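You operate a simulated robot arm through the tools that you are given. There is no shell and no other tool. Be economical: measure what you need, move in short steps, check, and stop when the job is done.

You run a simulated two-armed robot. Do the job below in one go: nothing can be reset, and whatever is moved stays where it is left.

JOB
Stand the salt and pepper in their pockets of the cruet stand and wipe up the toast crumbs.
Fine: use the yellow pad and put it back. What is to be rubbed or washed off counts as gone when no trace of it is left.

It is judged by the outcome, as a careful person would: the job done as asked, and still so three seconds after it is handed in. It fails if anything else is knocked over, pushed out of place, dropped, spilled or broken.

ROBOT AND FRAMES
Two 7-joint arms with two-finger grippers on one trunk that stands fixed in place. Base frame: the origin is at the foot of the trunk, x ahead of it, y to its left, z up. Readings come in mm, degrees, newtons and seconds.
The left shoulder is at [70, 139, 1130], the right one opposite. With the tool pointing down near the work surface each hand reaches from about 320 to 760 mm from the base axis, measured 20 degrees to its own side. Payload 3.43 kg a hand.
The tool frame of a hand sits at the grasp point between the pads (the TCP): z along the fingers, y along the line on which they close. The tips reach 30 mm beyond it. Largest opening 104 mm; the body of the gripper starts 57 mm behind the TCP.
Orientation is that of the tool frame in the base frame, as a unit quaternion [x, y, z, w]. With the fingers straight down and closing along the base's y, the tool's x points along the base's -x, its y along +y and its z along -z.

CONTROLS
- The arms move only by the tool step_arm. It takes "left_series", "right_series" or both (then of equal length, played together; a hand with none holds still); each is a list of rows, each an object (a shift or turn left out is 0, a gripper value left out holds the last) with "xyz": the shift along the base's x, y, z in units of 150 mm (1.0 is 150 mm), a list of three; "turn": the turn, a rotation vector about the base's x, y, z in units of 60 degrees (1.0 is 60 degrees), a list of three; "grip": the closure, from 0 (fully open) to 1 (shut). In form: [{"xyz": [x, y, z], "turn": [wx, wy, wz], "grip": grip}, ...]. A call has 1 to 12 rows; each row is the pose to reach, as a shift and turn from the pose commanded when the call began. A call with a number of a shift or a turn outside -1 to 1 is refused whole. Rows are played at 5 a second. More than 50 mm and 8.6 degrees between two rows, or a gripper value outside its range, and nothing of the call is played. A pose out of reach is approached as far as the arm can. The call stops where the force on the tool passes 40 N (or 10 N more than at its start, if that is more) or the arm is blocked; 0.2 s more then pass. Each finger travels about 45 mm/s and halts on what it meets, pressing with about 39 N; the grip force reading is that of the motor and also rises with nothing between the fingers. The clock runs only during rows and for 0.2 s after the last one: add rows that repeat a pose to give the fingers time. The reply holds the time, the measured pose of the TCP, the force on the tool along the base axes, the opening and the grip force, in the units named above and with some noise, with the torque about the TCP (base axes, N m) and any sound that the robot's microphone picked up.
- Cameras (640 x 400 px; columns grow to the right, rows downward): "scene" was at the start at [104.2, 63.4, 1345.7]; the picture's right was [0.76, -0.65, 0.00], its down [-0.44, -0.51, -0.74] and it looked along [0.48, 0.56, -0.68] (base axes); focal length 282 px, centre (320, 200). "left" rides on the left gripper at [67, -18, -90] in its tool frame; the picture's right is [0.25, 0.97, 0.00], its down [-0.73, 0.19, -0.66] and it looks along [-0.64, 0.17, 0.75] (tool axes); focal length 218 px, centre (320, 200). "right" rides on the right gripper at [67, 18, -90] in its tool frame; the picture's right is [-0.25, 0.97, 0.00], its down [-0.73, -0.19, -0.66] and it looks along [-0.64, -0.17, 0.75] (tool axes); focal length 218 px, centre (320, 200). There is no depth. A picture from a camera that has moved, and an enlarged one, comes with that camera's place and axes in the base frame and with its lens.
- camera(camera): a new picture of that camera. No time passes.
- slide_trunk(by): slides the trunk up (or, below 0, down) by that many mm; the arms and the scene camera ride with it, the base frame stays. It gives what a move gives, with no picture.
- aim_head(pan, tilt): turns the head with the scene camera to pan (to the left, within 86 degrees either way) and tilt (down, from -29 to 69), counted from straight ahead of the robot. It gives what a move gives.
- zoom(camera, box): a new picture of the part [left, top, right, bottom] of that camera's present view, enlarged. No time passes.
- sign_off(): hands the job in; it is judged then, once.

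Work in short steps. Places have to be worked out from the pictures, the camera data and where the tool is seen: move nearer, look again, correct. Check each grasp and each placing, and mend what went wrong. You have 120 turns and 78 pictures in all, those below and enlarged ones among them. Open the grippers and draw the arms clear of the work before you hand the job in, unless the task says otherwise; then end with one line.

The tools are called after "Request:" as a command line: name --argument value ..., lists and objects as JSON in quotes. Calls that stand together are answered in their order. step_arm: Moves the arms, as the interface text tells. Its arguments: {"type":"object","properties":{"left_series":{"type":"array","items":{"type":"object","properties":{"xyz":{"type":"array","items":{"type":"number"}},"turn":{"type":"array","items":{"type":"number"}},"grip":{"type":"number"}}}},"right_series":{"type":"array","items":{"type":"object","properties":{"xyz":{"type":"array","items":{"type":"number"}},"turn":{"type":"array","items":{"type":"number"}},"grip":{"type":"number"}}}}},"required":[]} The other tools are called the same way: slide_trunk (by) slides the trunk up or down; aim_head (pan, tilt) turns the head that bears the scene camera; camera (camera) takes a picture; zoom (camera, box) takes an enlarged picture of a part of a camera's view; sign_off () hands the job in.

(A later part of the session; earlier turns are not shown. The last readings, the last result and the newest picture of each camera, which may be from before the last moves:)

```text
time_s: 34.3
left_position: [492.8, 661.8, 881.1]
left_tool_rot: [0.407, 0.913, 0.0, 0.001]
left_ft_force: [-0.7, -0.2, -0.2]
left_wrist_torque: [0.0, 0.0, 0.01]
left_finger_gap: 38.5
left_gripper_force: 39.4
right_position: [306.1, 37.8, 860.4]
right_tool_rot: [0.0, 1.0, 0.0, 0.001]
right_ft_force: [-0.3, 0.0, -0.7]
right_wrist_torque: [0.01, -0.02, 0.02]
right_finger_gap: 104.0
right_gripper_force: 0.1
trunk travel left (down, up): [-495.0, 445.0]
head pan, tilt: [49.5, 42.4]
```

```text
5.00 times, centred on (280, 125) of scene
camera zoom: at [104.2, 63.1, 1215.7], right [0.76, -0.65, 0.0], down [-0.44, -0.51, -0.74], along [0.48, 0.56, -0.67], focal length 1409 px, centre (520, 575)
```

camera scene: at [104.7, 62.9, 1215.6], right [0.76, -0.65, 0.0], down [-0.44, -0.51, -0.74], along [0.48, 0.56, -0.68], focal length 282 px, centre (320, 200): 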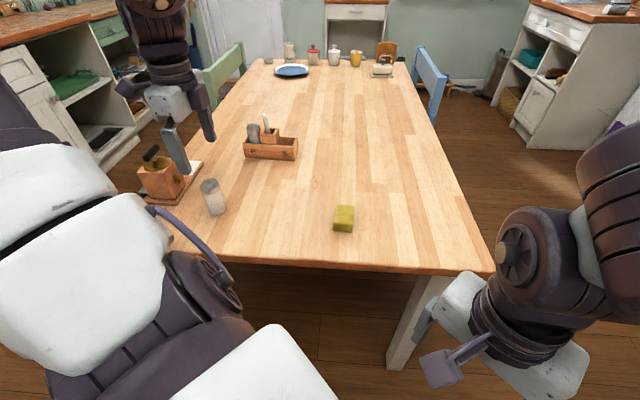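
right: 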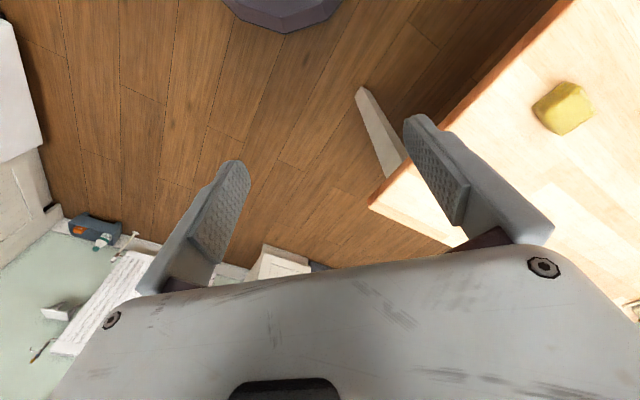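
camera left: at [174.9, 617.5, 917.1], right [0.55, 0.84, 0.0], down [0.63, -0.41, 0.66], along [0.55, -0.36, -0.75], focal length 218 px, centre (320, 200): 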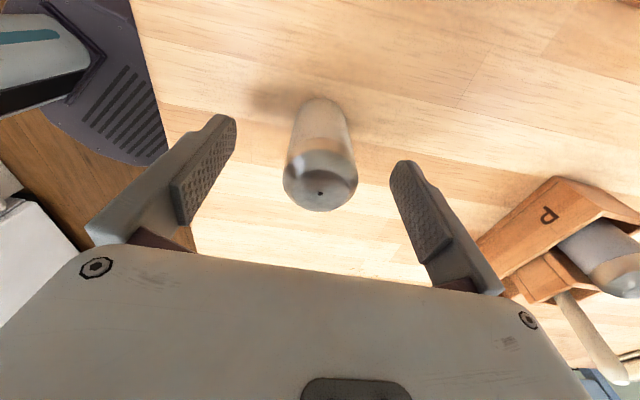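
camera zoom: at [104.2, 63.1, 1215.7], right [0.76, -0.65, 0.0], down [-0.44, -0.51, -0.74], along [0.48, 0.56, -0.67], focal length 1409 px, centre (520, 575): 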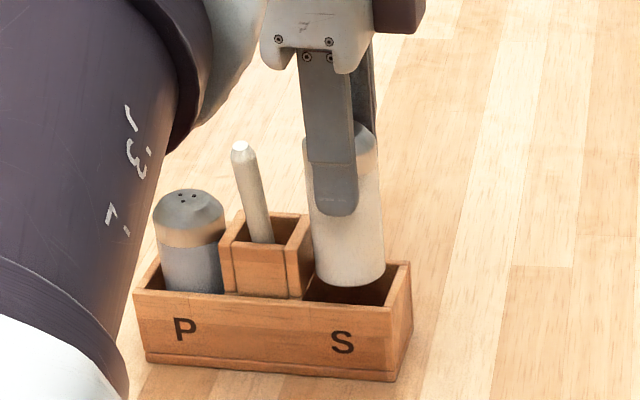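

Both alignments look good (salt ≈ +46 mm from stand centre). Nudge 1 mm back and descend into the pocket.

Request:
step_arm --left_series '[{"xyz": [0.006, 0.004, 0]}, {"xyz": [0.006, 0.004, -0.06]}, {"xyz": [0.006, 0.004, -0.12]}, {"xyz": [0.006, 0.004, -0.18]}, {"xyz": [0.006, 0.004, -0.23]}, {"xyz": [0.006, 0.004, -0.23]}]'

Request:
zoom --camera "left" --box '[230, 30, 420, 230]'

```text
time_s: 35.7
left_position: [494.7, 662.2, 847.0]
left_tool_rot: [0.406, 0.914, 0.0, -0.001]
left_ft_force: [0.0, -0.3, -0.9]
left_wrist_torque: [-0.03, 0.0, 0.0]
left_finger_gap: 38.6
left_gripper_force: 38.6
right_position: [306.6, 37.7, 859.8]
right_tool_rot: [-0.001, 1.0, 0.0, 0.0]
right_ft_force: [0.0, 0.1, -0.8]
right_wrist_torque: [-0.03, 0.01, -0.03]
right_finger_gap: 103.9
right_gripper_force: 0.0
trunk travel left (down, up): [-495.0, 445.0]
head pan, tilt: [49.5, 42.4]
```

```text
2.00 times, centred on (325, 130) of left
camera zoom: at [437.2, 699.8, 935.6], right [0.55, 0.84, 0.0], down [0.63, -0.41, 0.66], along [0.55, -0.36, -0.75], focal length 436 px, centre (310, 340)
```

zoom: 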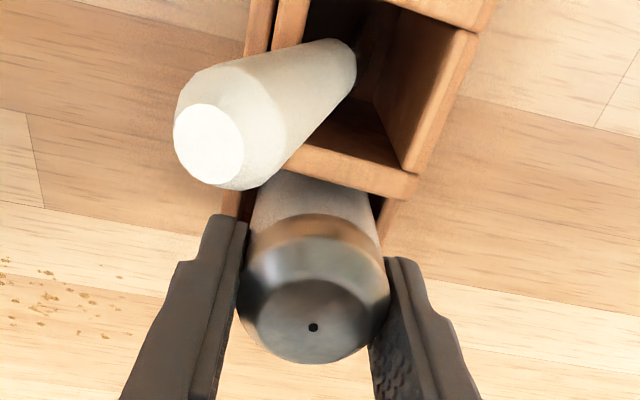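

In the pocket with no contact. Lower until the floor is felt.

Request:
step_arm --left_series '[{"xyz": [0, 0, -0.02]}, {"xyz": [0, 0, -0.04]}, {"xyz": [0, 0, -0.06]}, {"xyz": [0, 0, -0.07]}, {"xyz": [0, 0, -0.08]}, {"xyz": [0, 0, -0.08]}]'

```text
time_s: 37.1
left_position: [494.5, 662.4, 835.6]
left_tool_rot: [0.407, 0.914, 0.001, 0.001]
left_ft_force: [0.4, 0.7, 2.4]
left_wrist_torque: [0.09, -0.04, -0.02]
left_finger_gap: 38.3
left_gripper_force: 39.3
right_position: [305.7, 37.2, 860.4]
right_tool_rot: [0.0, 1.0, 0.0, 0.0]
right_ft_force: [-0.2, 0.1, 0.3]
right_wrist_torque: [-0.02, 0.01, -0.01]
right_finger_gap: 104.2
right_gripper_force: 0.1
trunk travel left (down, up): [-495.0, 445.0]
head pan, tilt: [49.5, 42.4]
```

Just touching the floor at the same height as the pepper. Opening, then raising.

Request:
step_arm --left_series '[{"xyz": [0, 0, 0], "grip": 0.85}, {"xyz": [0, 0, 0], "grip": 0.4}, {"xyz": [0, 0, 0], "grip": 0.2}, {"xyz": [0, 0, 0], "grip": 0.2}, {"xyz": [0, 0, 0.2], "grip": 0.2}, {"xyz": [0, 0, 0.5], "grip": 0.2}, {"xyz": [0, 0, 0.8], "grip": 0}, {"xyz": [0, 0, 0.8], "grip": 0}]'

Request:
zoom --camera "left" --box '[200, 0, 480, 200]'

Request:
zoom --camera "scene" --box '[220, 85, 380, 245]'

```text
time_s: 38.9
left_position: [494.9, 662.4, 954.7]
left_tool_rot: [0.406, 0.914, 0.0, 0.0]
left_ft_force: [-0.4, -0.4, 0.0]
left_wrist_torque: [0.0, 0.0, 0.0]
left_finger_gap: 104.1
left_gripper_force: 0.1
right_position: [305.6, 39.2, 859.3]
right_tool_rot: [-0.001, 1.0, 0.0, 0.0]
right_ft_force: [-0.3, 0.1, -0.1]
right_wrist_torque: [-0.02, -0.01, 0.0]
right_finger_gap: 103.7
right_gripper_force: 0.1
trunk travel left (down, up): [-495.0, 445.0]
head pan, tilt: [49.5, 42.4]
```

```text
2.00 times, centred on (340, 100) of left
camera zoom: at [437.5, 700.4, 1043.6], right [0.55, 0.84, 0.0], down [0.63, -0.41, 0.66], along [0.55, -0.36, -0.75], focal length 436 px, centre (280, 400)
```

zoom: 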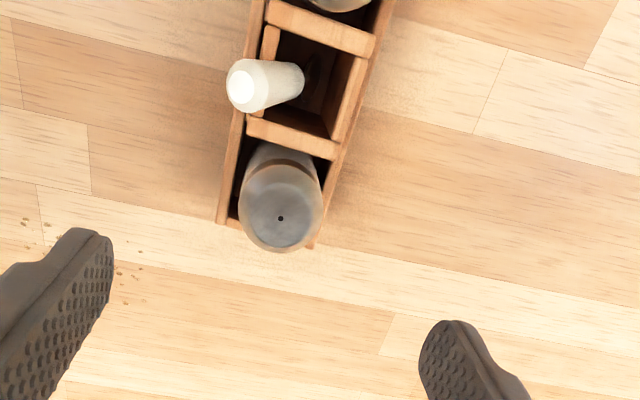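

```text
2.50 times, centred on (300, 165) of scene
camera zoom: at [104.7, 63.8, 1215.6], right [0.76, -0.65, 0.0], down [-0.44, -0.51, -0.74], along [0.48, 0.56, -0.68], focal length 705 px, centre (370, 288)
```

zoom: 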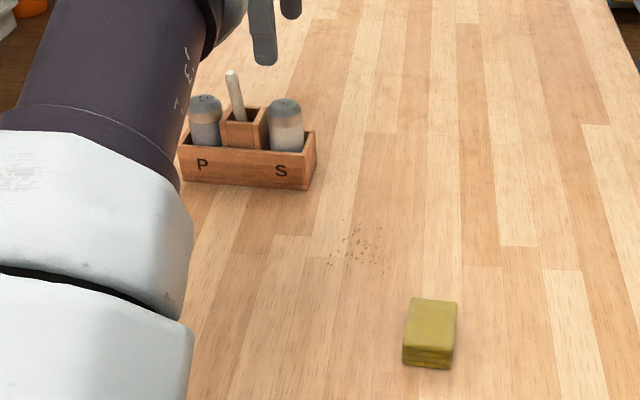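

Both shakers stand in the right pockets. Raise the trunk, and move the left hand toward the pad.

Request:
slide_trunk --by 130

Request:
step_arm --left_series '[{"xyz": [-0.1, -0.25, 0]}, {"xyz": [-0.2, -0.5, 0]}, {"xyz": [-0.3, -0.75, 0]}, {"xyz": [-0.4, -1.0, 0]}, {"xyz": [-0.4, -1.0, 0]}]'

Request:
step_arm --left_series '[{"xyz": [0, -0.25, -0.2]}, {"xyz": [0, -0.5, -0.4]}, {"xyz": [0, -0.75, -0.7]}, {"xyz": [0, -0.9, -0.9]}, {"xyz": [0, -0.9, -0.9]}]'

Request:
camera --camera "left"

Request:
camera --camera "scene"

```text
time_s: 40.5
left_position: [494.4, 663.3, 1083.8]
left_tool_rot: [0.407, 0.913, 0.0, 0.001]
left_ft_force: [-0.1, 0.6, -0.3]
left_wrist_torque: [0.03, 0.0, 0.01]
left_finger_gap: 104.1
left_gripper_force: 0.1
right_position: [306.3, 38.3, 990.7]
right_tool_rot: [0.0, 1.0, 0.0, 0.001]
right_ft_force: [-0.5, 0.9, -0.5]
right_wrist_torque: [-0.05, -0.01, -0.01]
right_finger_gap: 104.2
right_gripper_force: 0.3
trunk travel left (down, up): [-625.0, 315.0]
head pan, tilt: [49.5, 42.4]
```

```text
time_s: 41.7
left_position: [433.5, 512.5, 1085.2]
left_tool_rot: [0.407, 0.913, -0.001, 0.0]
left_ft_force: [1.2, -0.2, 1.0]
left_wrist_torque: [0.0, 0.05, -0.01]
left_finger_gap: 103.9
left_gripper_force: 0.1
right_position: [306.4, 38.7, 989.2]
right_tool_rot: [-0.001, 1.0, 0.0, -0.001]
right_ft_force: [0.5, 0.3, 0.3]
right_wrist_torque: [0.01, 0.02, -0.03]
right_finger_gap: 104.2
right_gripper_force: 0.2
trunk travel left (down, up): [-625.0, 315.0]
head pan, tilt: [49.5, 42.4]
```

```text
refused: row 3 steps farther than a row can; nothing moved
```

```text
41 pictures are left
camera left: at [377.3, 550.1, 1173.7], right [0.55, 0.84, 0.0], down [0.63, -0.41, 0.66], along [0.55, -0.36, -0.75], focal length 218 px, centre (320, 200)
```

left: 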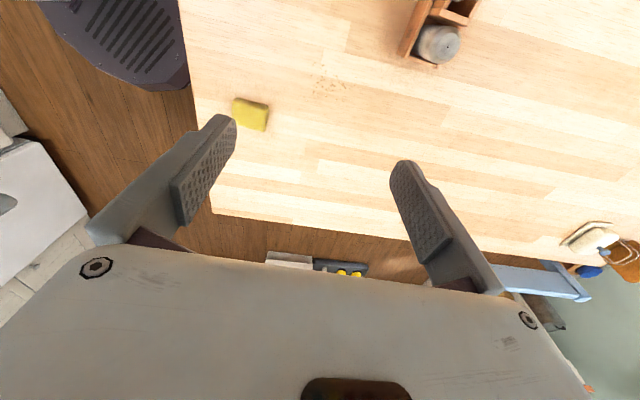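

```text
40 pictures are left
camera scene: at [105.3, 64.3, 1345.5], right [0.76, -0.65, 0.0], down [-0.44, -0.51, -0.74], along [0.48, 0.56, -0.68], focal length 282 px, centre (320, 200)
```

scene: 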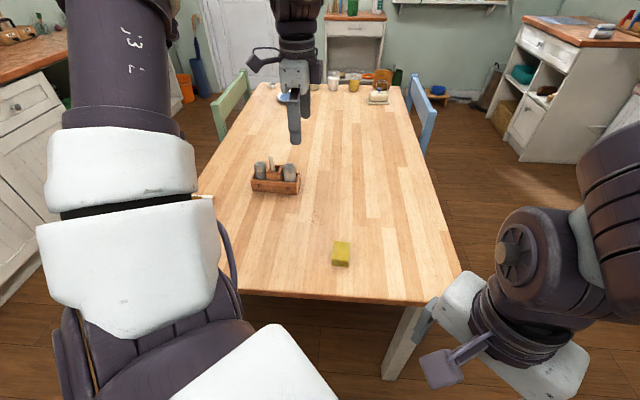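

I'll zoom on pad and crumbs from this high view to measure both.

Request:
zoom --camera "left" --box '[215, 55, 375, 155]'

Request:
zoom --camera "scene" --box '[280, 200, 376, 275]'

```text
4.00 times, centred on (295, 105) of left
camera zoom: at [377.3, 550.1, 1173.7], right [0.55, 0.84, 0.0], down [0.63, -0.41, 0.66], along [0.55, -0.36, -0.75], focal length 873 px, centre (420, 580)
```

zoom: 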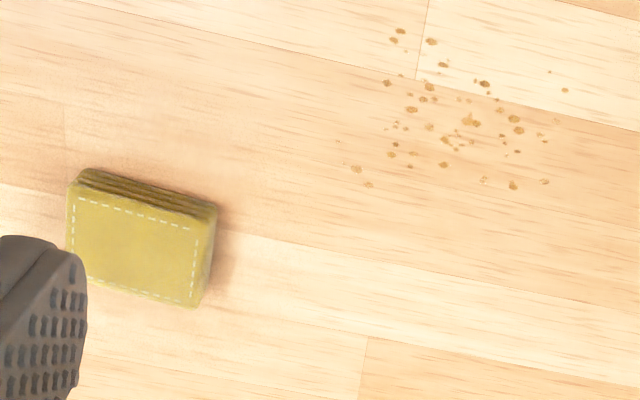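

```text
5.33 times, centred on (328, 238) of scene
camera zoom: at [105.3, 64.3, 1345.5], right [0.76, -0.65, 0.0], down [-0.44, -0.51, -0.74], along [0.48, 0.56, -0.68], focal length 1503 px, centre (277, 0)
```

zoom: 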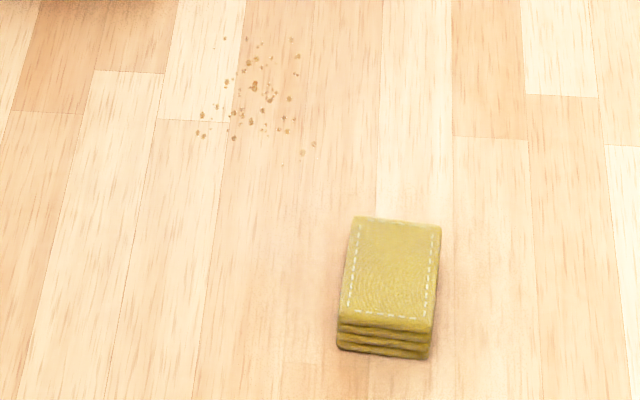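

Pad centre ≈(432.5,361), 55×41×20 mm, its long axis matching the present closing direction. Crumbs span about x 428–515, y 459–554. Moving over the pad.

Request:
step_arm --left_series '[{"xyz": [0, -0.25, 0]}, {"xyz": [0, -0.5, 0]}, {"xyz": [0, -0.75, -0.15]}, {"xyz": [-0.01, -1.0, -0.3]}, {"xyz": [-0.01, -1.0, -0.6]}, {"xyz": [-0.01, -1.0, -0.9]}, {"xyz": [-0.01, -1.0, -0.9]}]'

Request:
camera --camera "left"

```text
time_s: 43.3
left_position: [433.8, 362.8, 950.5]
left_tool_rot: [0.407, 0.914, 0.001, 0.001]
left_ft_force: [0.0, 0.8, 0.3]
left_wrist_torque: [0.01, -0.02, -0.01]
left_finger_gap: 103.9
left_gripper_force: 0.1
right_position: [305.2, 36.8, 988.9]
right_tool_rot: [0.0, 1.0, 0.0, 0.0]
right_ft_force: [-0.3, -0.3, -0.7]
right_wrist_torque: [-0.01, -0.01, 0.0]
right_finger_gap: 104.0
right_gripper_force: 0.1
trunk travel left (down, up): [-625.0, 315.0]
head pan, tilt: [49.5, 42.4]
```

```text
37 pictures are left
camera left: at [375.3, 400.3, 1039.0], right [0.55, 0.84, 0.0], down [0.63, -0.41, 0.66], along [0.55, -0.36, -0.75], focal length 218 px, centre (320, 200)
```

left: 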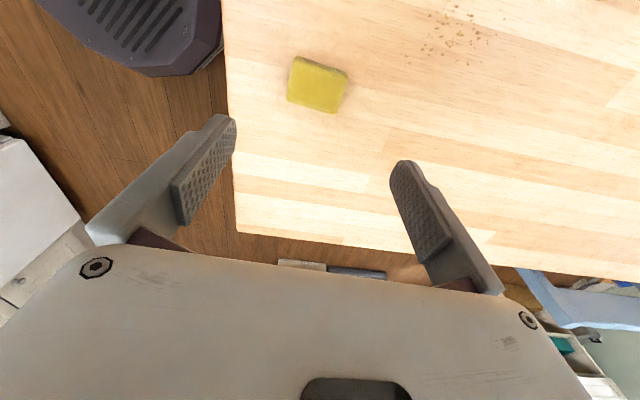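

Aligned; shift 2 mm and descend to tips just above the pad, then check.

Request:
step_arm --left_series '[{"xyz": [-0.015, -0.005, -0.3]}, {"xyz": [-0.015, -0.005, -0.6]}, {"xyz": [-0.015, -0.005, -0.9]}, {"xyz": [-0.015, -0.005, -0.9]}]'

Request:
camera --camera "left"

```text
time_s: 44.3
left_position: [429.8, 361.8, 815.5]
left_tool_rot: [0.407, 0.914, 0.001, 0.0]
left_ft_force: [-0.2, 0.3, 0.1]
left_wrist_torque: [0.03, -0.01, 0.02]
left_finger_gap: 104.0
left_gripper_force: 0.0
right_position: [305.1, 37.8, 991.4]
right_tool_rot: [-0.001, 1.0, 0.0, -0.001]
right_ft_force: [0.0, -0.1, 0.0]
right_wrist_torque: [0.0, -0.01, 0.02]
right_finger_gap: 103.9
right_gripper_force: 0.0
trunk travel left (down, up): [-625.0, 315.0]
head pan, tilt: [49.5, 42.4]
```

```text
36 pictures are left
camera left: at [372.6, 399.4, 904.2], right [0.55, 0.84, 0.0], down [0.63, -0.41, 0.66], along [0.55, -0.36, -0.75], focal length 218 px, centre (320, 200)
```

left: 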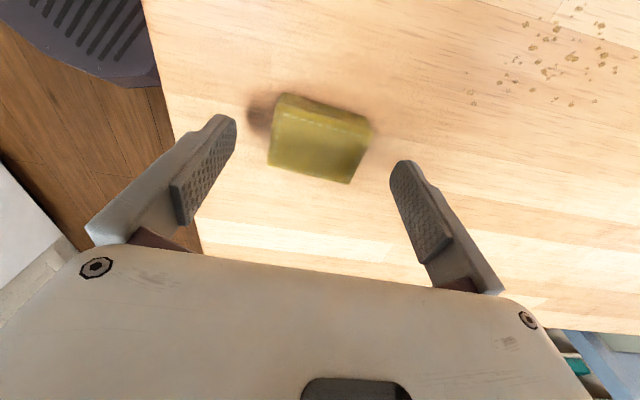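

Shift ~3 mm along the closing axis and lower to TCP z≈787, then close.

Request:
step_arm --left_series '[{"xyz": [-0.014, -0.013, -0.06]}, {"xyz": [-0.014, -0.013, -0.12]}, {"xyz": [-0.014, -0.013, -0.19]}, {"xyz": [-0.014, -0.013, -0.19]}, {"xyz": [-0.014, -0.013, -0.19], "grip": 1}, {"xyz": [-0.014, -0.013, -0.19], "grip": 1}, {"xyz": [-0.014, -0.013, -0.19], "grip": 1}, {"xyz": [-0.014, -0.013, -0.19], "grip": 1}, {"xyz": [-0.014, -0.013, -0.19], "grip": 1}]'

Request:
camera --camera "left"

```text
time_s: 46.3
left_position: [429.0, 360.3, 786.5]
left_tool_rot: [0.406, 0.914, 0.001, 0.0]
left_ft_force: [0.4, 0.0, 0.0]
left_wrist_torque: [-0.04, -0.01, -0.02]
left_finger_gap: 60.9
left_gripper_force: 39.0
right_position: [304.7, 36.8, 990.1]
right_tool_rot: [0.0, 1.0, 0.0, 0.0]
right_ft_force: [0.1, 0.0, -0.1]
right_wrist_torque: [0.0, -0.01, -0.01]
right_finger_gap: 104.2
right_gripper_force: 0.0
trunk travel left (down, up): [-625.0, 315.0]
head pan, tilt: [49.5, 42.4]
```

```text
35 pictures are left
camera left: at [371.2, 397.6, 875.5], right [0.55, 0.84, 0.0], down [0.63, -0.41, 0.66], along [0.55, -0.36, -0.75], focal length 218 px, centre (320, 200)
```

left: 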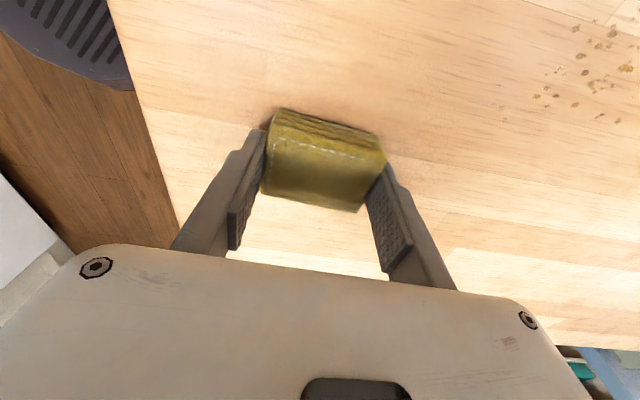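

Pad held. Lift it and bring it beside the crumbs at the sweep start (417,534).

Request:
step_arm --left_series '[{"xyz": [0, 0, 0.2]}, {"xyz": [0, 0, 0.4]}, {"xyz": [0, 0.3, 0.4]}, {"xyz": [-0.03, 0.6, 0.4]}, {"xyz": [-0.05, 0.9, 0.4]}, {"xyz": [-0.077, 1.0, 0.4]}, {"xyz": [-0.077, 1.0, 0.4]}]'

Request:
step_arm --left_series '[{"xyz": [0, 0.162, 0]}, {"xyz": [0, 0.162, -0.15]}, {"xyz": [0, 0.162, -0.3]}, {"xyz": [0, 0.162, -0.38]}, {"xyz": [0, 0.162, -0.4]}, {"xyz": [0, 0.162, -0.41]}, {"xyz": [0, 0.162, -0.41]}]'

Request:
camera --camera "left"

```text
time_s: 47.9
left_position: [418.0, 509.7, 846.6]
left_tool_rot: [0.407, 0.914, -0.001, 0.0]
left_ft_force: [0.4, 0.9, -0.4]
left_wrist_torque: [0.01, -0.02, 0.0]
left_finger_gap: 0.0
left_gripper_force: 35.0
right_position: [306.3, 37.8, 990.1]
right_tool_rot: [0.0, 1.0, 0.0, 0.0]
right_ft_force: [0.5, -0.2, -0.1]
right_wrist_torque: [0.01, 0.04, 0.01]
right_finger_gap: 104.0
right_gripper_force: 0.1
trunk travel left (down, up): [-625.0, 315.0]
head pan, tilt: [49.5, 42.4]
```

```text
time_s: 49.5
left_position: [415.7, 534.6, 785.6]
left_tool_rot: [0.407, 0.914, 0.0, 0.0]
left_ft_force: [-0.2, 0.7, 0.1]
left_wrist_torque: [0.01, 0.0, -0.03]
left_finger_gap: 0.1
left_gripper_force: 35.0
right_position: [305.7, 37.5, 990.1]
right_tool_rot: [0.0, 1.0, 0.0, 0.0]
right_ft_force: [0.4, 0.3, 0.0]
right_wrist_torque: [0.01, 0.01, 0.05]
right_finger_gap: 104.0
right_gripper_force: 0.1
trunk travel left (down, up): [-625.0, 315.0]
head pan, tilt: [49.5, 42.4]
```

```text
34 pictures are left
camera left: at [359.5, 571.7, 873.5], right [0.55, 0.84, 0.0], down [0.63, -0.41, 0.66], along [0.55, -0.36, -0.75], focal length 218 px, centre (320, 200)
```

left: 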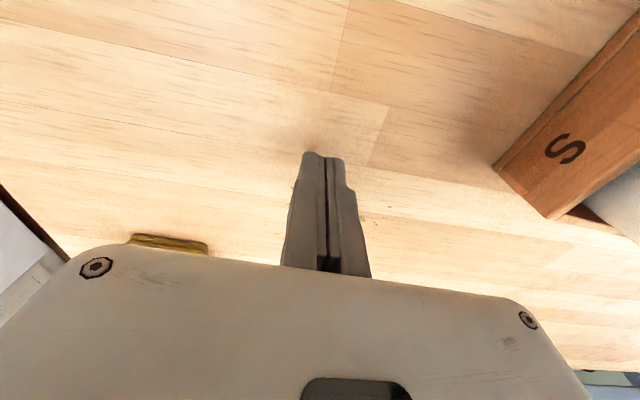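

The grip slipped off the pad — fingers are shut and empty. Raise and see where the pad lies.

Request:
step_arm --left_series '[{"xyz": [0, 0, 0.3]}, {"xyz": [0, 0, 0.6], "grip": 0}, {"xyz": [0, 0, 0.9], "grip": 0}, {"xyz": [0, -0.3, 1.0]}, {"xyz": [0, -0.6, 1.0]}, {"xyz": [0, -0.9, 1.0]}, {"xyz": [0, -0.9, 1.0]}]'

Request:
camera --camera "left"

Request:
zoom --camera "scene" --box '[280, 200, 376, 275]'

```text
time_s: 51.1
left_position: [418.1, 398.8, 934.2]
left_tool_rot: [0.406, 0.914, -0.001, 0.0]
left_ft_force: [0.1, 0.4, 0.7]
left_wrist_torque: [-0.01, 0.0, 0.04]
left_finger_gap: 104.1
left_gripper_force: 0.0
right_position: [306.1, 38.8, 990.9]
right_tool_rot: [0.0, 1.0, 0.0, 0.0]
right_ft_force: [-0.3, 0.4, 0.3]
right_wrist_torque: [0.0, 0.01, -0.02]
right_finger_gap: 104.2
right_gripper_force: 0.0
trunk travel left (down, up): [-625.0, 315.0]
head pan, tilt: [49.5, 42.4]
```

```text
33 pictures are left
camera left: at [360.7, 436.7, 1023.7], right [0.55, 0.84, 0.0], down [0.63, -0.41, 0.66], along [0.55, -0.36, -0.75], focal length 218 px, centre (320, 200)
```

left: 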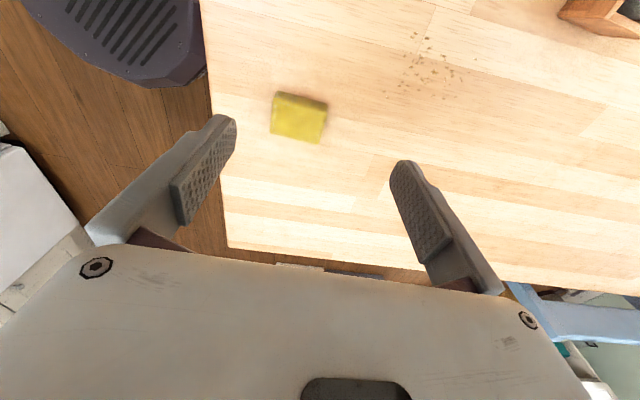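

```text
5.33 times, centred on (328, 238) of scene
camera zoom: at [104.0, 64.3, 1345.6], right [0.76, -0.65, 0.0], down [-0.44, -0.51, -0.74], along [0.48, 0.56, -0.68], focal length 1503 px, centre (277, 0)
```

zoom: 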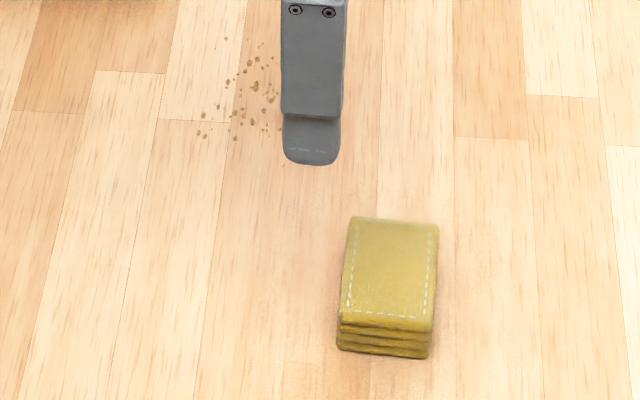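

The pad barely moved. I'll re-grasp deeper; first hover close above it to centre.

Request:
step_arm --left_series '[{"xyz": [0.04, -0.12, -0.2]}, {"xyz": [0.08, -0.24, -0.4]}, {"xyz": [0.08, -0.24, -0.6]}, {"xyz": [0.08, -0.24, -0.8]}, {"xyz": [0.08, -0.24, -0.8]}]'

Request:
zoom --camera "left" --box '[220, 70, 420, 210]'

```text
time_s: 52.3
left_position: [428.2, 362.5, 814.8]
left_tool_rot: [0.407, 0.913, 0.0, 0.0]
left_ft_force: [0.9, -0.7, -0.3]
left_wrist_torque: [0.02, 0.02, -0.01]
left_finger_gap: 104.0
left_gripper_force: 0.2
right_position: [306.7, 36.6, 990.5]
right_tool_rot: [0.0, 1.0, 0.0, 0.0]
right_ft_force: [-0.1, 0.4, 0.1]
right_wrist_torque: [0.04, -0.01, 0.02]
right_finger_gap: 103.5
right_gripper_force: 0.2
trunk travel left (down, up): [-625.0, 315.0]
head pan, tilt: [49.5, 42.4]
```

```text
2.86 times, centred on (320, 140) of left
camera zoom: at [371.2, 400.4, 904.6], right [0.55, 0.84, 0.0], down [0.63, -0.41, 0.66], along [0.55, -0.36, -0.75], focal length 624 px, centre (320, 371)
```

zoom: 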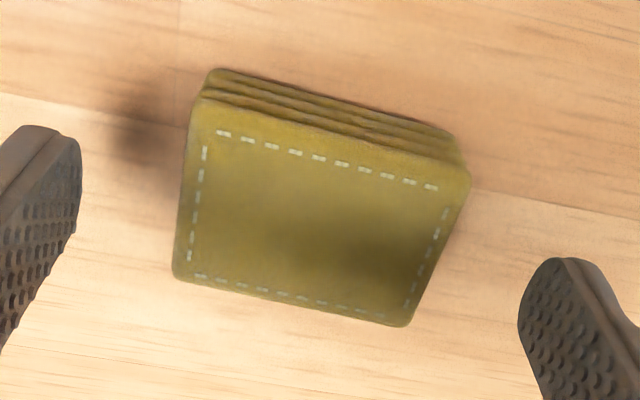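

Nearly centred; shift ~2.5 mm and go down to TCP z≈782 (tips just above the table), without closing yet.

Request:
step_arm --left_series '[{"xyz": [-0.008, -0.016, -0.08]}, {"xyz": [-0.008, -0.016, -0.16]}, {"xyz": [-0.008, -0.016, -0.2]}, {"xyz": [-0.008, -0.016, -0.21]}, {"xyz": [-0.008, -0.016, -0.22]}, {"xyz": [-0.008, -0.016, -0.22]}]'

```text
time_s: 53.4
left_position: [424.0, 359.3, 789.6]
left_tool_rot: [0.406, 0.914, 0.0, 0.0]
left_ft_force: [-7.1, 2.6, 34.6]
left_wrist_torque: [-0.99, 1.81, 0.0]
left_finger_gap: 98.8
left_gripper_force: 0.0
right_position: [302.6, 37.7, 991.4]
right_tool_rot: [0.0, 1.0, 0.001, 0.002]
right_ft_force: [-0.3, 0.4, 0.4]
right_wrist_torque: [0.01, -0.03, -0.01]
right_finger_gap: 104.1
right_gripper_force: 0.1
trunk travel left (down, up): [-625.0, 315.0]
head pan, tilt: [49.5, 42.4]
stopped in row 5 (left hand): the force on the tool passed its limit at 45 N (the readings are from after the stop); the commanded pose is now the measured one
```

Unexpected contact at the near (−n) finger. Look before doing more.

Request:
camera --camera "left"

Request:
zoom --camera "scene" --box '[280, 190, 400, 290]'

```text
30 pictures are left
camera left: at [367.7, 396.3, 877.3], right [0.55, 0.83, 0.0], down [0.63, -0.41, 0.66], along [0.55, -0.36, -0.75], focal length 218 px, centre (320, 200)
```

left: 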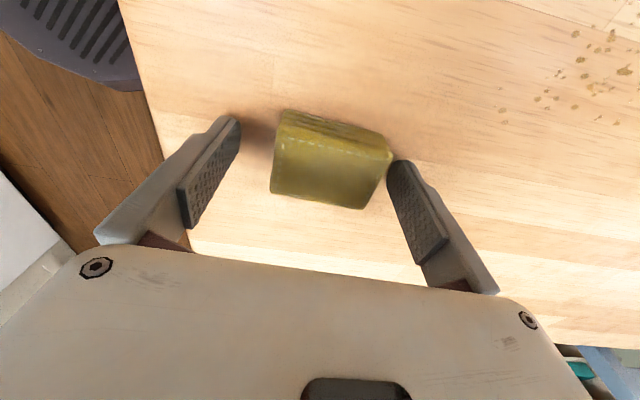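

```text
4.00 times, centred on (340, 240) of scene
camera zoom: at [100.2, 61.7, 1346.5], right [0.76, -0.65, 0.0], down [-0.44, -0.51, -0.74], along [0.48, 0.56, -0.67], focal length 1127 px, centre (240, 40)
```

zoom: 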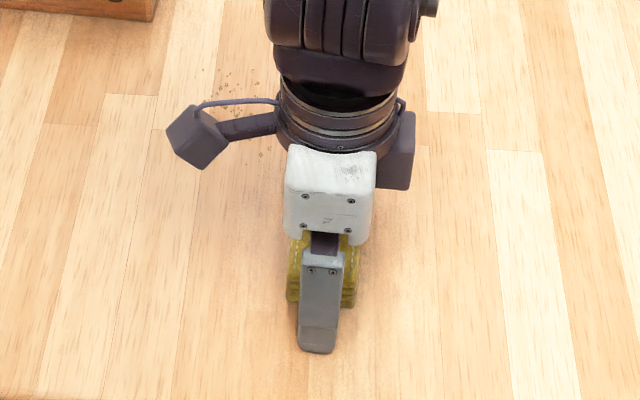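

The fingertips appear to meet the table a bit higher than I assumed. Back up 8 mm and approach gently again.

Request:
step_arm --left_series '[{"xyz": [0.01, 0, 0.03]}, {"xyz": [0.02, 0.0, 0.06]}, {"xyz": [0.02, 0.0, 0.06]}]'

Request:
camera --camera "left"

```text
time_s: 54.2
left_position: [430.8, 359.2, 794.5]
left_tool_rot: [0.407, 0.914, -0.002, 0.0]
left_ft_force: [0.9, -0.4, -0.5]
left_wrist_torque: [-0.02, 0.0, 0.0]
left_finger_gap: 104.2
left_gripper_force: 0.1
right_position: [306.9, 37.9, 990.5]
right_tool_rot: [0.0, 1.0, 0.0, 0.0]
right_ft_force: [-0.8, 0.2, 0.0]
right_wrist_torque: [-0.01, -0.01, -0.02]
right_finger_gap: 103.9
right_gripper_force: 0.0
trunk travel left (down, up): [-625.0, 315.0]
head pan, tilt: [49.5, 42.4]
```

```text
28 pictures are left
camera left: at [373.1, 397.2, 882.9], right [0.55, 0.83, 0.0], down [0.63, -0.41, 0.66], along [0.55, -0.36, -0.75], focal length 218 px, centre (320, 200)
```

left: 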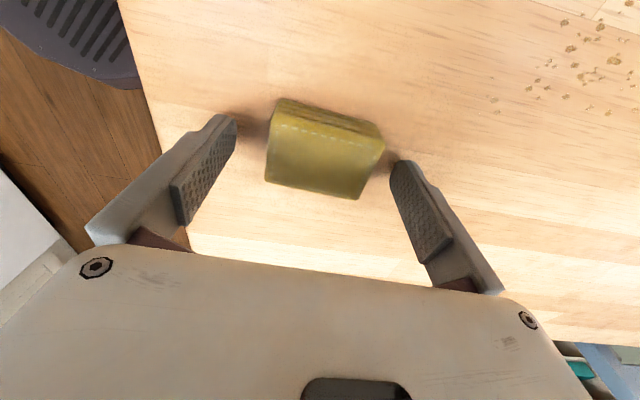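

Clear of contact and centred on the pad. Descend in small rows to z≈786.

Request:
step_arm --left_series '[{"xyz": [0, 0, -0.02]}, {"xyz": [0, 0, -0.035]}, {"xyz": [0, 0, -0.045]}, {"xyz": [0, 0, -0.055]}, {"xyz": [0, 0, -0.055]}]'

```text
time_s: 55.4
left_position: [429.0, 356.9, 789.1]
left_tool_rot: [0.407, 0.913, 0.0, 0.001]
left_ft_force: [-4.4, 1.8, 31.4]
left_wrist_torque: [-0.91, 1.54, -0.16]
left_finger_gap: 98.7
left_gripper_force: 0.0
right_position: [302.0, 36.5, 990.6]
right_tool_rot: [0.0, 1.0, 0.0, 0.002]
right_ft_force: [0.1, -1.2, -0.2]
right_wrist_torque: [0.01, 0.0, 0.03]
right_finger_gap: 104.1
right_gripper_force: 0.1
trunk travel left (down, up): [-625.0, 315.0]
head pan, tilt: [49.5, 42.4]
```

Contact again under the −n finger at tip height ≈759. Look closely at that fingertip.

Request:
zoom --camera "left" --box '[130, 60, 290, 210]'

Request:
zoom --camera "scene" --box '[300, 220, 396, 300]'

```text
2.67 times, centred on (210, 135) of left
camera zoom: at [371.1, 395.8, 877.3], right [0.55, 0.83, 0.0], down [0.63, -0.41, 0.66], along [0.55, -0.36, -0.75], focal length 582 px, centre (613, 373)
```

zoom: 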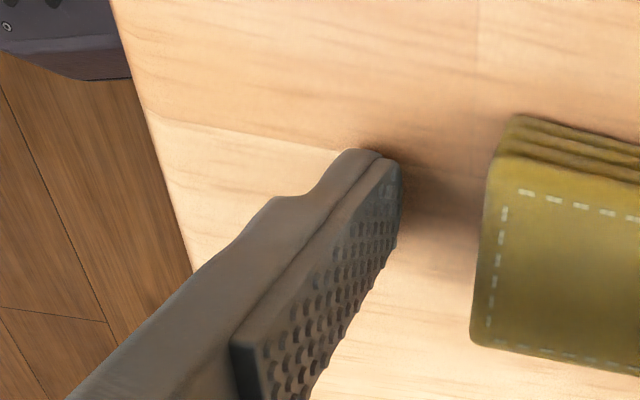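

```text
5.00 times, centred on (348, 260) of scene
camera zoom: at [100.5, 61.3, 1346.4], right [0.76, -0.65, 0.0], down [-0.44, -0.51, -0.74], along [0.48, 0.56, -0.67], focal length 1409 px, centre (180, -100)
```

zoom: 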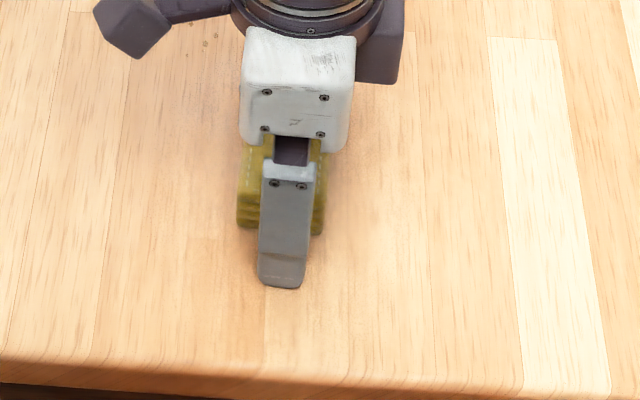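

The fingertip is simply on the table (surface ≈758 there). Raise 4 mm, close on the pad, and test with a slow small lift.

Request:
step_arm --left_series '[{"xyz": [0, 0, 0.027]}, {"xyz": [0, 0, 0.027], "grip": 0.5}, {"xyz": [0, 0, 0.027], "grip": 1}, {"xyz": [0, 0, 0.027], "grip": 1}, {"xyz": [0, 0, 0.027], "grip": 1}, {"xyz": [0, 0, 0.027], "grip": 1}, {"xyz": [0, 0, 0.027], "grip": 1}]'

Request:
camera --camera "left"

```text
time_s: 57.0
left_position: [430.6, 359.9, 789.6]
left_tool_rot: [0.406, 0.914, -0.001, 0.0]
left_ft_force: [0.1, 0.7, -0.4]
left_wrist_torque: [0.02, -0.01, 0.01]
left_finger_gap: 60.6
left_gripper_force: 38.9
right_position: [305.1, 38.0, 990.0]
right_tool_rot: [0.0, 1.0, -0.001, 0.0]
right_ft_force: [0.1, -0.3, 0.6]
right_wrist_torque: [0.01, -0.03, -0.03]
right_finger_gap: 103.8
right_gripper_force: 0.1
trunk travel left (down, up): [-625.0, 315.0]
head pan, tilt: [49.5, 42.4]
```

```text
25 pictures are left
camera left: at [373.3, 397.2, 878.6], right [0.55, 0.84, 0.0], down [0.63, -0.41, 0.66], along [0.55, -0.36, -0.75], focal length 218 px, centre (320, 200)
```

left: 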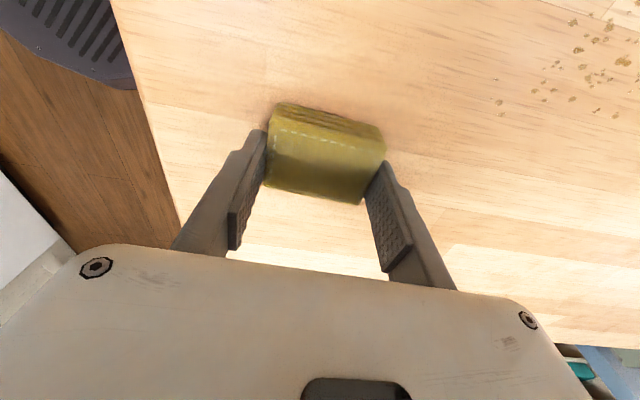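

Gripped again (60.6 mm). Slow test lift of 10 mm.

Request:
step_arm --left_series '[{"xyz": [0, 0, 0.005]}, {"xyz": [0, 0, 0.015]}, {"xyz": [0, 0, 0.03]}, {"xyz": [0, 0, 0.045]}, {"xyz": [0, 0, 0.06]}, {"xyz": [0, 0, 0.065]}, {"xyz": [0, 0, 0.065]}]'

Request:
camera --camera "left"

```text
time_s: 58.6
left_position: [430.0, 359.8, 799.6]
left_tool_rot: [0.407, 0.913, -0.002, 0.0]
left_ft_force: [0.1, -0.5, -1.6]
left_wrist_torque: [-0.01, -0.03, 0.02]
left_finger_gap: 60.9
left_gripper_force: 38.9
right_position: [305.1, 39.0, 990.7]
right_tool_rot: [0.0, 1.0, 0.0, 0.0]
right_ft_force: [-0.4, -0.2, 0.0]
right_wrist_torque: [0.01, 0.0, 0.04]
right_finger_gap: 103.9
right_gripper_force: 0.0
trunk travel left (down, up): [-625.0, 315.0]
head pan, tilt: [49.5, 42.4]
```

```text
24 pictures are left
camera left: at [373.1, 397.2, 888.2], right [0.55, 0.84, 0.0], down [0.63, -0.41, 0.66], along [0.55, -0.36, -0.75], focal length 218 px, centre (320, 200)
```

left: 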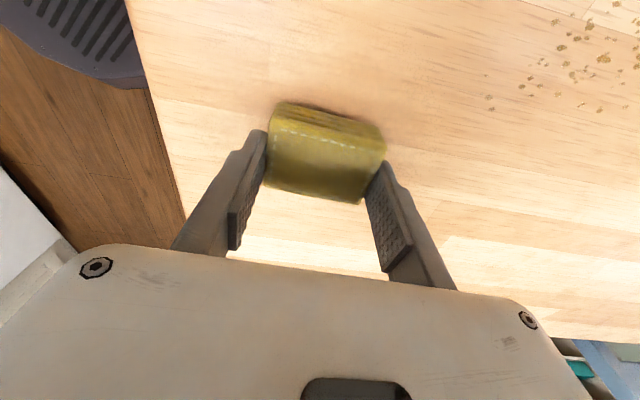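

It holds with gentle motion. Carry it slowly, low over the table, toward the sweep start.

Request:
step_arm --left_series '[{"xyz": [0, 0.02, 0.02]}, {"xyz": [-0.005, 0.08, 0.03]}, {"xyz": [-0.01, 0.16, 0.03]}, {"xyz": [-0.02, 0.25, 0.03]}, {"xyz": [-0.03, 0.35, 0.03]}, {"xyz": [-0.04, 0.45, 0.03]}, {"xyz": [-0.05, 0.55, 0.03]}, {"xyz": [-0.06, 0.65, 0.03]}, {"xyz": [-0.07, 0.75, 0.03]}, {"xyz": [-0.08, 0.84, 0.03]}, {"xyz": [-0.087, 0.9, 0.03]}, {"xyz": [-0.087, 0.92, 0.03]}]'

Request:
step_arm --left_series '[{"xyz": [0, 0.03, 0]}, {"xyz": [0, 0.1, 0]}, {"xyz": [0, 0.18, 0]}, {"xyz": [0, 0.235, 0]}, {"xyz": [0, 0.245, -0.02]}, {"xyz": [0, 0.245, -0.05]}, {"xyz": [0, 0.245, -0.075]}, {"xyz": [0, 0.245, -0.09]}, {"xyz": [0, 0.245, -0.1]}, {"xyz": [0, 0.245, -0.1]}]'

Request:
camera --camera "left"

```text
time_s: 61.2
left_position: [417.7, 498.4, 804.4]
left_tool_rot: [0.407, 0.914, -0.001, 0.0]
left_ft_force: [-0.3, -0.4, 0.6]
left_wrist_torque: [-0.01, 0.02, 0.01]
left_finger_gap: 60.6
left_gripper_force: 39.0
right_position: [305.8, 38.8, 991.4]
right_tool_rot: [0.0, 1.0, 0.0, 0.0]
right_ft_force: [0.5, 0.3, 0.6]
right_wrist_torque: [0.0, -0.03, 0.0]
right_finger_gap: 104.1
right_gripper_force: 0.0
trunk travel left (down, up): [-625.0, 315.0]
head pan, tilt: [49.5, 42.4]
```

```text
time_s: 63.4
left_position: [415.2, 535.0, 788.0]
left_tool_rot: [0.407, 0.914, 0.0, 0.0]
left_ft_force: [1.1, 0.4, 3.5]
left_wrist_torque: [0.03, 0.08, 0.0]
left_finger_gap: 60.4
left_gripper_force: 39.2
right_position: [306.0, 37.6, 990.4]
right_tool_rot: [0.0, 1.0, 0.0, -0.001]
right_ft_force: [0.3, 0.6, 0.2]
right_wrist_torque: [0.04, -0.01, -0.02]
right_finger_gap: 103.9
right_gripper_force: 0.1
trunk travel left (down, up): [-625.0, 315.0]
head pan, tilt: [49.5, 42.4]
```

```text
23 pictures are left
camera left: at [360.0, 572.0, 878.1], right [0.55, 0.84, 0.0], down [0.63, -0.41, 0.66], along [0.55, -0.36, -0.75], focal length 218 px, centre (320, 200)
```

left: 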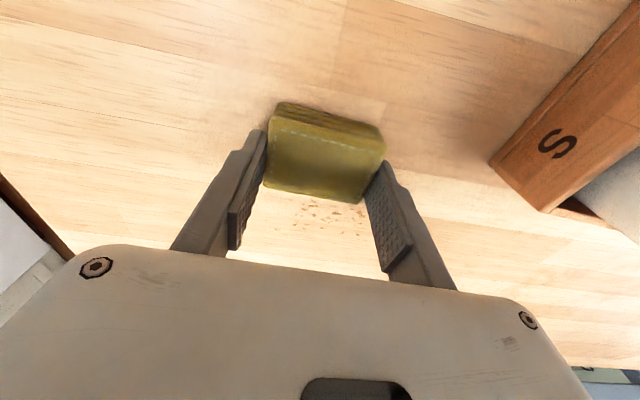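

Pad on the table at 3.5 N with the crumbs just ahead. First sweep: 120 mm along the stand direction with light pressure.

Request:
step_arm --left_series '[{"xyz": [0.01, -0.012, -0.007]}, {"xyz": [0.05, -0.056, -0.01]}, {"xyz": [0.1, -0.112, -0.01]}, {"xyz": [0.15, -0.168, -0.01]}, {"xyz": [0.2, -0.225, -0.01]}, {"xyz": [0.25, -0.281, -0.01]}, {"xyz": [0.3, -0.337, -0.01]}, {"xyz": [0.36, -0.404, -0.01]}, {"xyz": [0.42, -0.471, -0.01]}, {"xyz": [0.48, -0.539, -0.01]}, {"xyz": [0.532, -0.597, -0.01]}, {"xyz": [0.532, -0.597, -0.01]}]'

Request:
camera --camera "left"

Request:
zoom --camera "scene" --box '[280, 180, 376, 260]'

```text
time_s: 66.0
left_position: [496.3, 443.1, 789.6]
left_tool_rot: [0.407, 0.913, -0.001, 0.002]
left_ft_force: [-4.9, 2.5, 12.5]
left_wrist_torque: [0.08, 0.12, 0.03]
left_finger_gap: 60.3
left_gripper_force: 38.9
right_position: [303.8, 37.0, 989.8]
right_tool_rot: [0.0, 1.0, 0.0, 0.001]
right_ft_force: [0.6, 0.1, 0.1]
right_wrist_torque: [0.05, 0.02, 0.01]
right_finger_gap: 103.7
right_gripper_force: 0.1
trunk travel left (down, up): [-625.0, 315.0]
head pan, tilt: [49.5, 42.4]
```

```text
22 pictures are left
camera left: at [438.6, 482.1, 877.7], right [0.55, 0.83, 0.0], down [0.63, -0.41, 0.66], along [0.55, -0.36, -0.75], focal length 218 px, centre (320, 200)
```

left: 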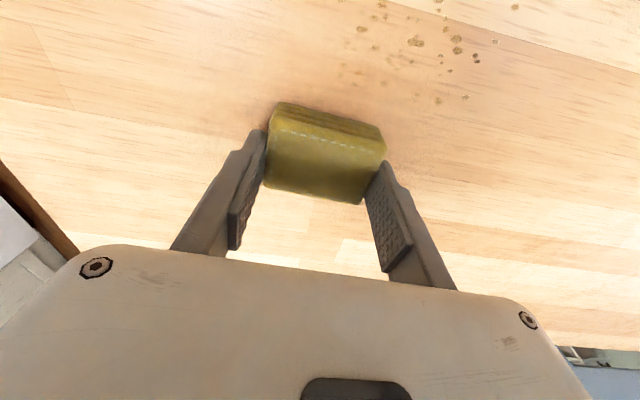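

```text
5.00 times, centred on (328, 220) of scene
camera zoom: at [102.1, 62.6, 1345.9], right [0.76, -0.65, 0.0], down [-0.44, -0.51, -0.74], along [0.48, 0.56, -0.67], focal length 1409 px, centre (280, 100)
```

zoom: 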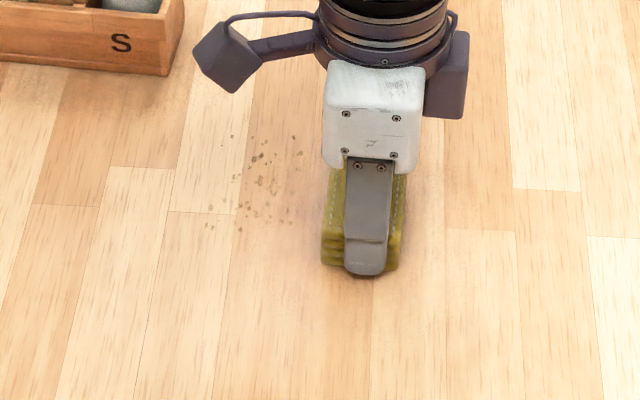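

The wiping removes crumbs but some faint ones remain; rub back along the same line, then shift across.

Request:
step_arm --left_series '[{"xyz": [-0.05, 0.056, 0]}, {"xyz": [-0.11, 0.123, 0]}, {"xyz": [-0.17, 0.19, 0]}, {"xyz": [-0.23, 0.258, 0]}, {"xyz": [-0.29, 0.325, 0]}, {"xyz": [-0.35, 0.393, 0]}, {"xyz": [-0.41, 0.46, 0]}, {"xyz": [-0.47, 0.527, 0]}, {"xyz": [-0.532, 0.597, 0]}, {"xyz": [-0.48, 0.645, 0.0]}, {"xyz": [-0.42, 0.695, 0.0]}, {"xyz": [-0.42, 0.695, 0.0]}]'

Request:
step_arm --left_series '[{"xyz": [0.05, -0.056, 0]}, {"xyz": [0.11, -0.123, 0]}, {"xyz": [0.17, -0.19, 0]}, {"xyz": [0.23, -0.258, 0]}, {"xyz": [0.29, -0.325, 0]}, {"xyz": [0.35, -0.393, 0]}, {"xyz": [0.41, -0.46, 0]}, {"xyz": [0.47, -0.527, 0]}, {"xyz": [0.532, -0.597, 0]}, {"xyz": [0.532, -0.597, 0]}]'

Request:
camera --camera "left"

Request:
zoom --camera "scene" --box '[280, 180, 376, 260]'

```text
time_s: 68.6
left_position: [430.4, 550.0, 787.8]
left_tool_rot: [0.408, 0.913, 0.0, 0.001]
left_ft_force: [-7.1, -1.3, 11.6]
left_wrist_torque: [-0.07, 0.2, 0.02]
left_finger_gap: 60.7
left_gripper_force: 38.7
right_position: [304.0, 37.0, 990.3]
right_tool_rot: [0.0, 1.0, 0.0, 0.001]
right_ft_force: [0.4, 0.2, -0.5]
right_wrist_torque: [-0.02, -0.02, 0.02]
right_finger_gap: 104.0
right_gripper_force: 0.0
trunk travel left (down, up): [-625.0, 315.0]
head pan, tilt: [49.5, 42.4]
```

```text
time_s: 70.8
left_position: [513.5, 458.2, 789.7]
left_tool_rot: [0.407, 0.913, -0.001, 0.002]
left_ft_force: [-2.2, 0.1, 8.7]
left_wrist_torque: [0.1, 0.07, 0.06]
left_finger_gap: 60.8
left_gripper_force: 39.0
right_position: [303.5, 36.7, 990.7]
right_tool_rot: [0.001, 1.0, 0.001, 0.001]
right_ft_force: [0.2, 0.6, 0.0]
right_wrist_torque: [0.0, -0.01, -0.02]
right_finger_gap: 104.1
right_gripper_force: 0.0
trunk travel left (down, up): [-625.0, 315.0]
head pan, tilt: [49.5, 42.4]
```

```text
20 pictures are left
camera left: at [456.8, 496.8, 877.3], right [0.55, 0.83, 0.0], down [0.63, -0.41, 0.66], along [0.55, -0.36, -0.75], focal length 218 px, centre (320, 200)
```

left: 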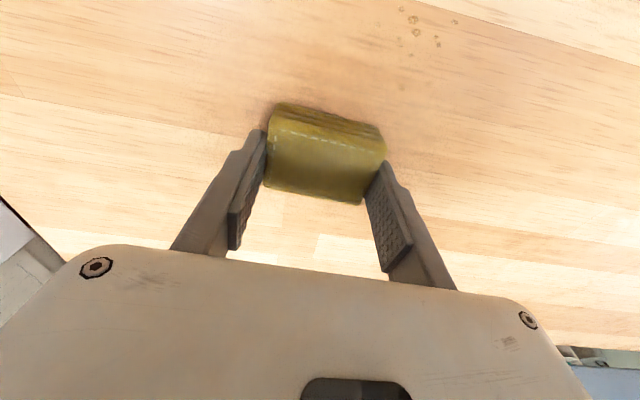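

```text
5.00 times, centred on (328, 220) of scene
camera zoom: at [102.4, 62.8, 1345.8], right [0.76, -0.65, 0.0], down [-0.44, -0.51, -0.74], along [0.48, 0.56, -0.67], focal length 1409 px, centre (280, 100)
```

zoom: 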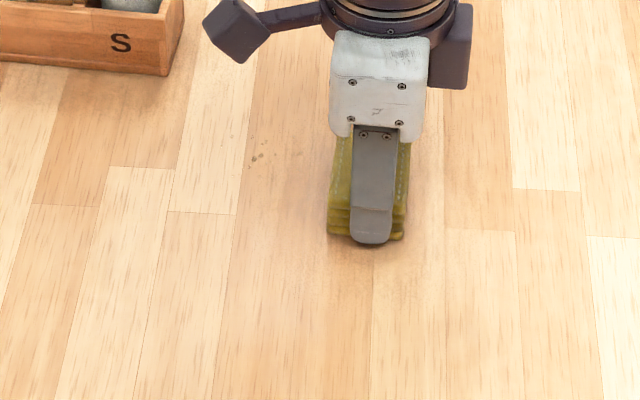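

Most is gone; the remaining bits lie further across. Shift 24 mm across and sweep back and forth.

Request:
step_arm --left_series '[{"xyz": [0.06, 0.053, 0]}, {"xyz": [0.12, 0.107, 0]}, {"xyz": [0.06, 0.174, 0]}, {"xyz": [0.0, 0.241, 0]}, {"xyz": [-0.06, 0.309, 0]}, {"xyz": [-0.12, 0.376, 0]}, {"xyz": [-0.18, 0.443, 0]}, {"xyz": [-0.24, 0.511, 0]}, {"xyz": [-0.3, 0.578, 0]}, {"xyz": [-0.36, 0.646, 0]}, {"xyz": [-0.4, 0.69, 0]}, {"xyz": [-0.4, 0.69, 0]}]'

Request:
step_arm --left_series '[{"xyz": [0.05, -0.056, 0]}, {"xyz": [0.11, -0.123, 0]}, {"xyz": [0.17, -0.19, 0]}, {"xyz": [0.23, -0.258, 0]}, {"xyz": [0.29, -0.325, 0]}, {"xyz": [0.35, -0.393, 0]}, {"xyz": [0.41, -0.46, 0]}, {"xyz": [0.47, -0.527, 0]}, {"xyz": [0.532, -0.597, 0]}, {"xyz": [0.532, -0.597, 0]}]'

Request:
camera --camera "left"

Request:
zoom --camera "scene" --box '[280, 180, 376, 260]'

```text
time_s: 73.4
left_position: [454.0, 562.0, 788.4]
left_tool_rot: [0.407, 0.914, 0.0, 0.0]
left_ft_force: [2.1, -3.9, 7.8]
left_wrist_torque: [-0.15, -0.12, 0.0]
left_finger_gap: 60.6
left_gripper_force: 38.9
left hand out of reach, approached as far as the arm can: row 2
right_position: [306.4, 36.2, 990.6]
right_tool_rot: [0.0, 1.0, 0.001, -0.001]
right_ft_force: [0.9, -0.4, 0.2]
right_wrist_torque: [0.02, -0.02, -0.01]
right_finger_gap: 103.7
right_gripper_force: 0.0
trunk travel left (down, up): [-625.0, 315.0]
head pan, tilt: [49.5, 42.4]
```

```text
time_s: 75.6
left_position: [531.3, 472.4, 790.4]
left_tool_rot: [0.407, 0.913, -0.001, 0.001]
left_ft_force: [0.5, -0.7, 0.2]
left_wrist_torque: [0.01, -0.04, -0.02]
left_finger_gap: 60.6
left_gripper_force: 38.9
left hand out of reach, approached as far as the arm can: row 9, 10
right_position: [305.7, 36.9, 991.0]
right_tool_rot: [0.001, 1.0, -0.001, -0.001]
right_ft_force: [0.0, 0.2, 0.0]
right_wrist_torque: [0.02, 0.01, 0.03]
right_finger_gap: 103.9
right_gripper_force: 0.2
trunk travel left (down, up): [-625.0, 315.0]
head pan, tilt: [49.5, 42.4]
```

```text
18 pictures are left
camera left: at [473.7, 510.1, 879.0], right [0.55, 0.83, 0.0], down [0.63, -0.41, 0.66], along [0.55, -0.36, -0.75], focal length 218 px, centre (320, 200)
```

left: 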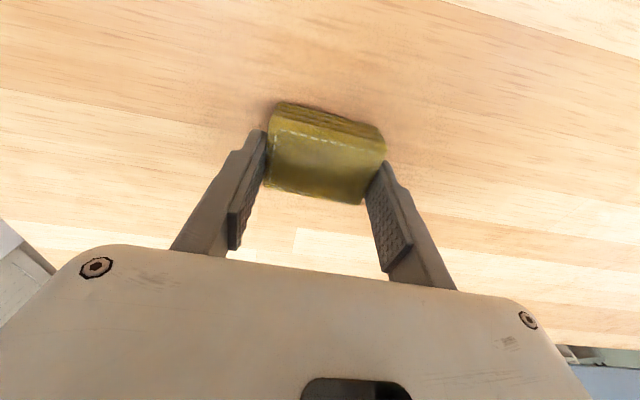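

```text
5.00 times, centred on (328, 220) of scene
camera zoom: at [103.8, 63.7, 1345.6], right [0.76, -0.65, 0.0], down [-0.44, -0.51, -0.74], along [0.48, 0.56, -0.67], focal length 1409 px, centre (280, 100)
```

zoom: 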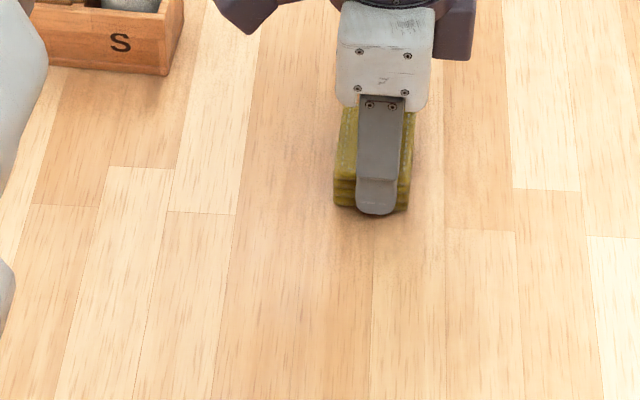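

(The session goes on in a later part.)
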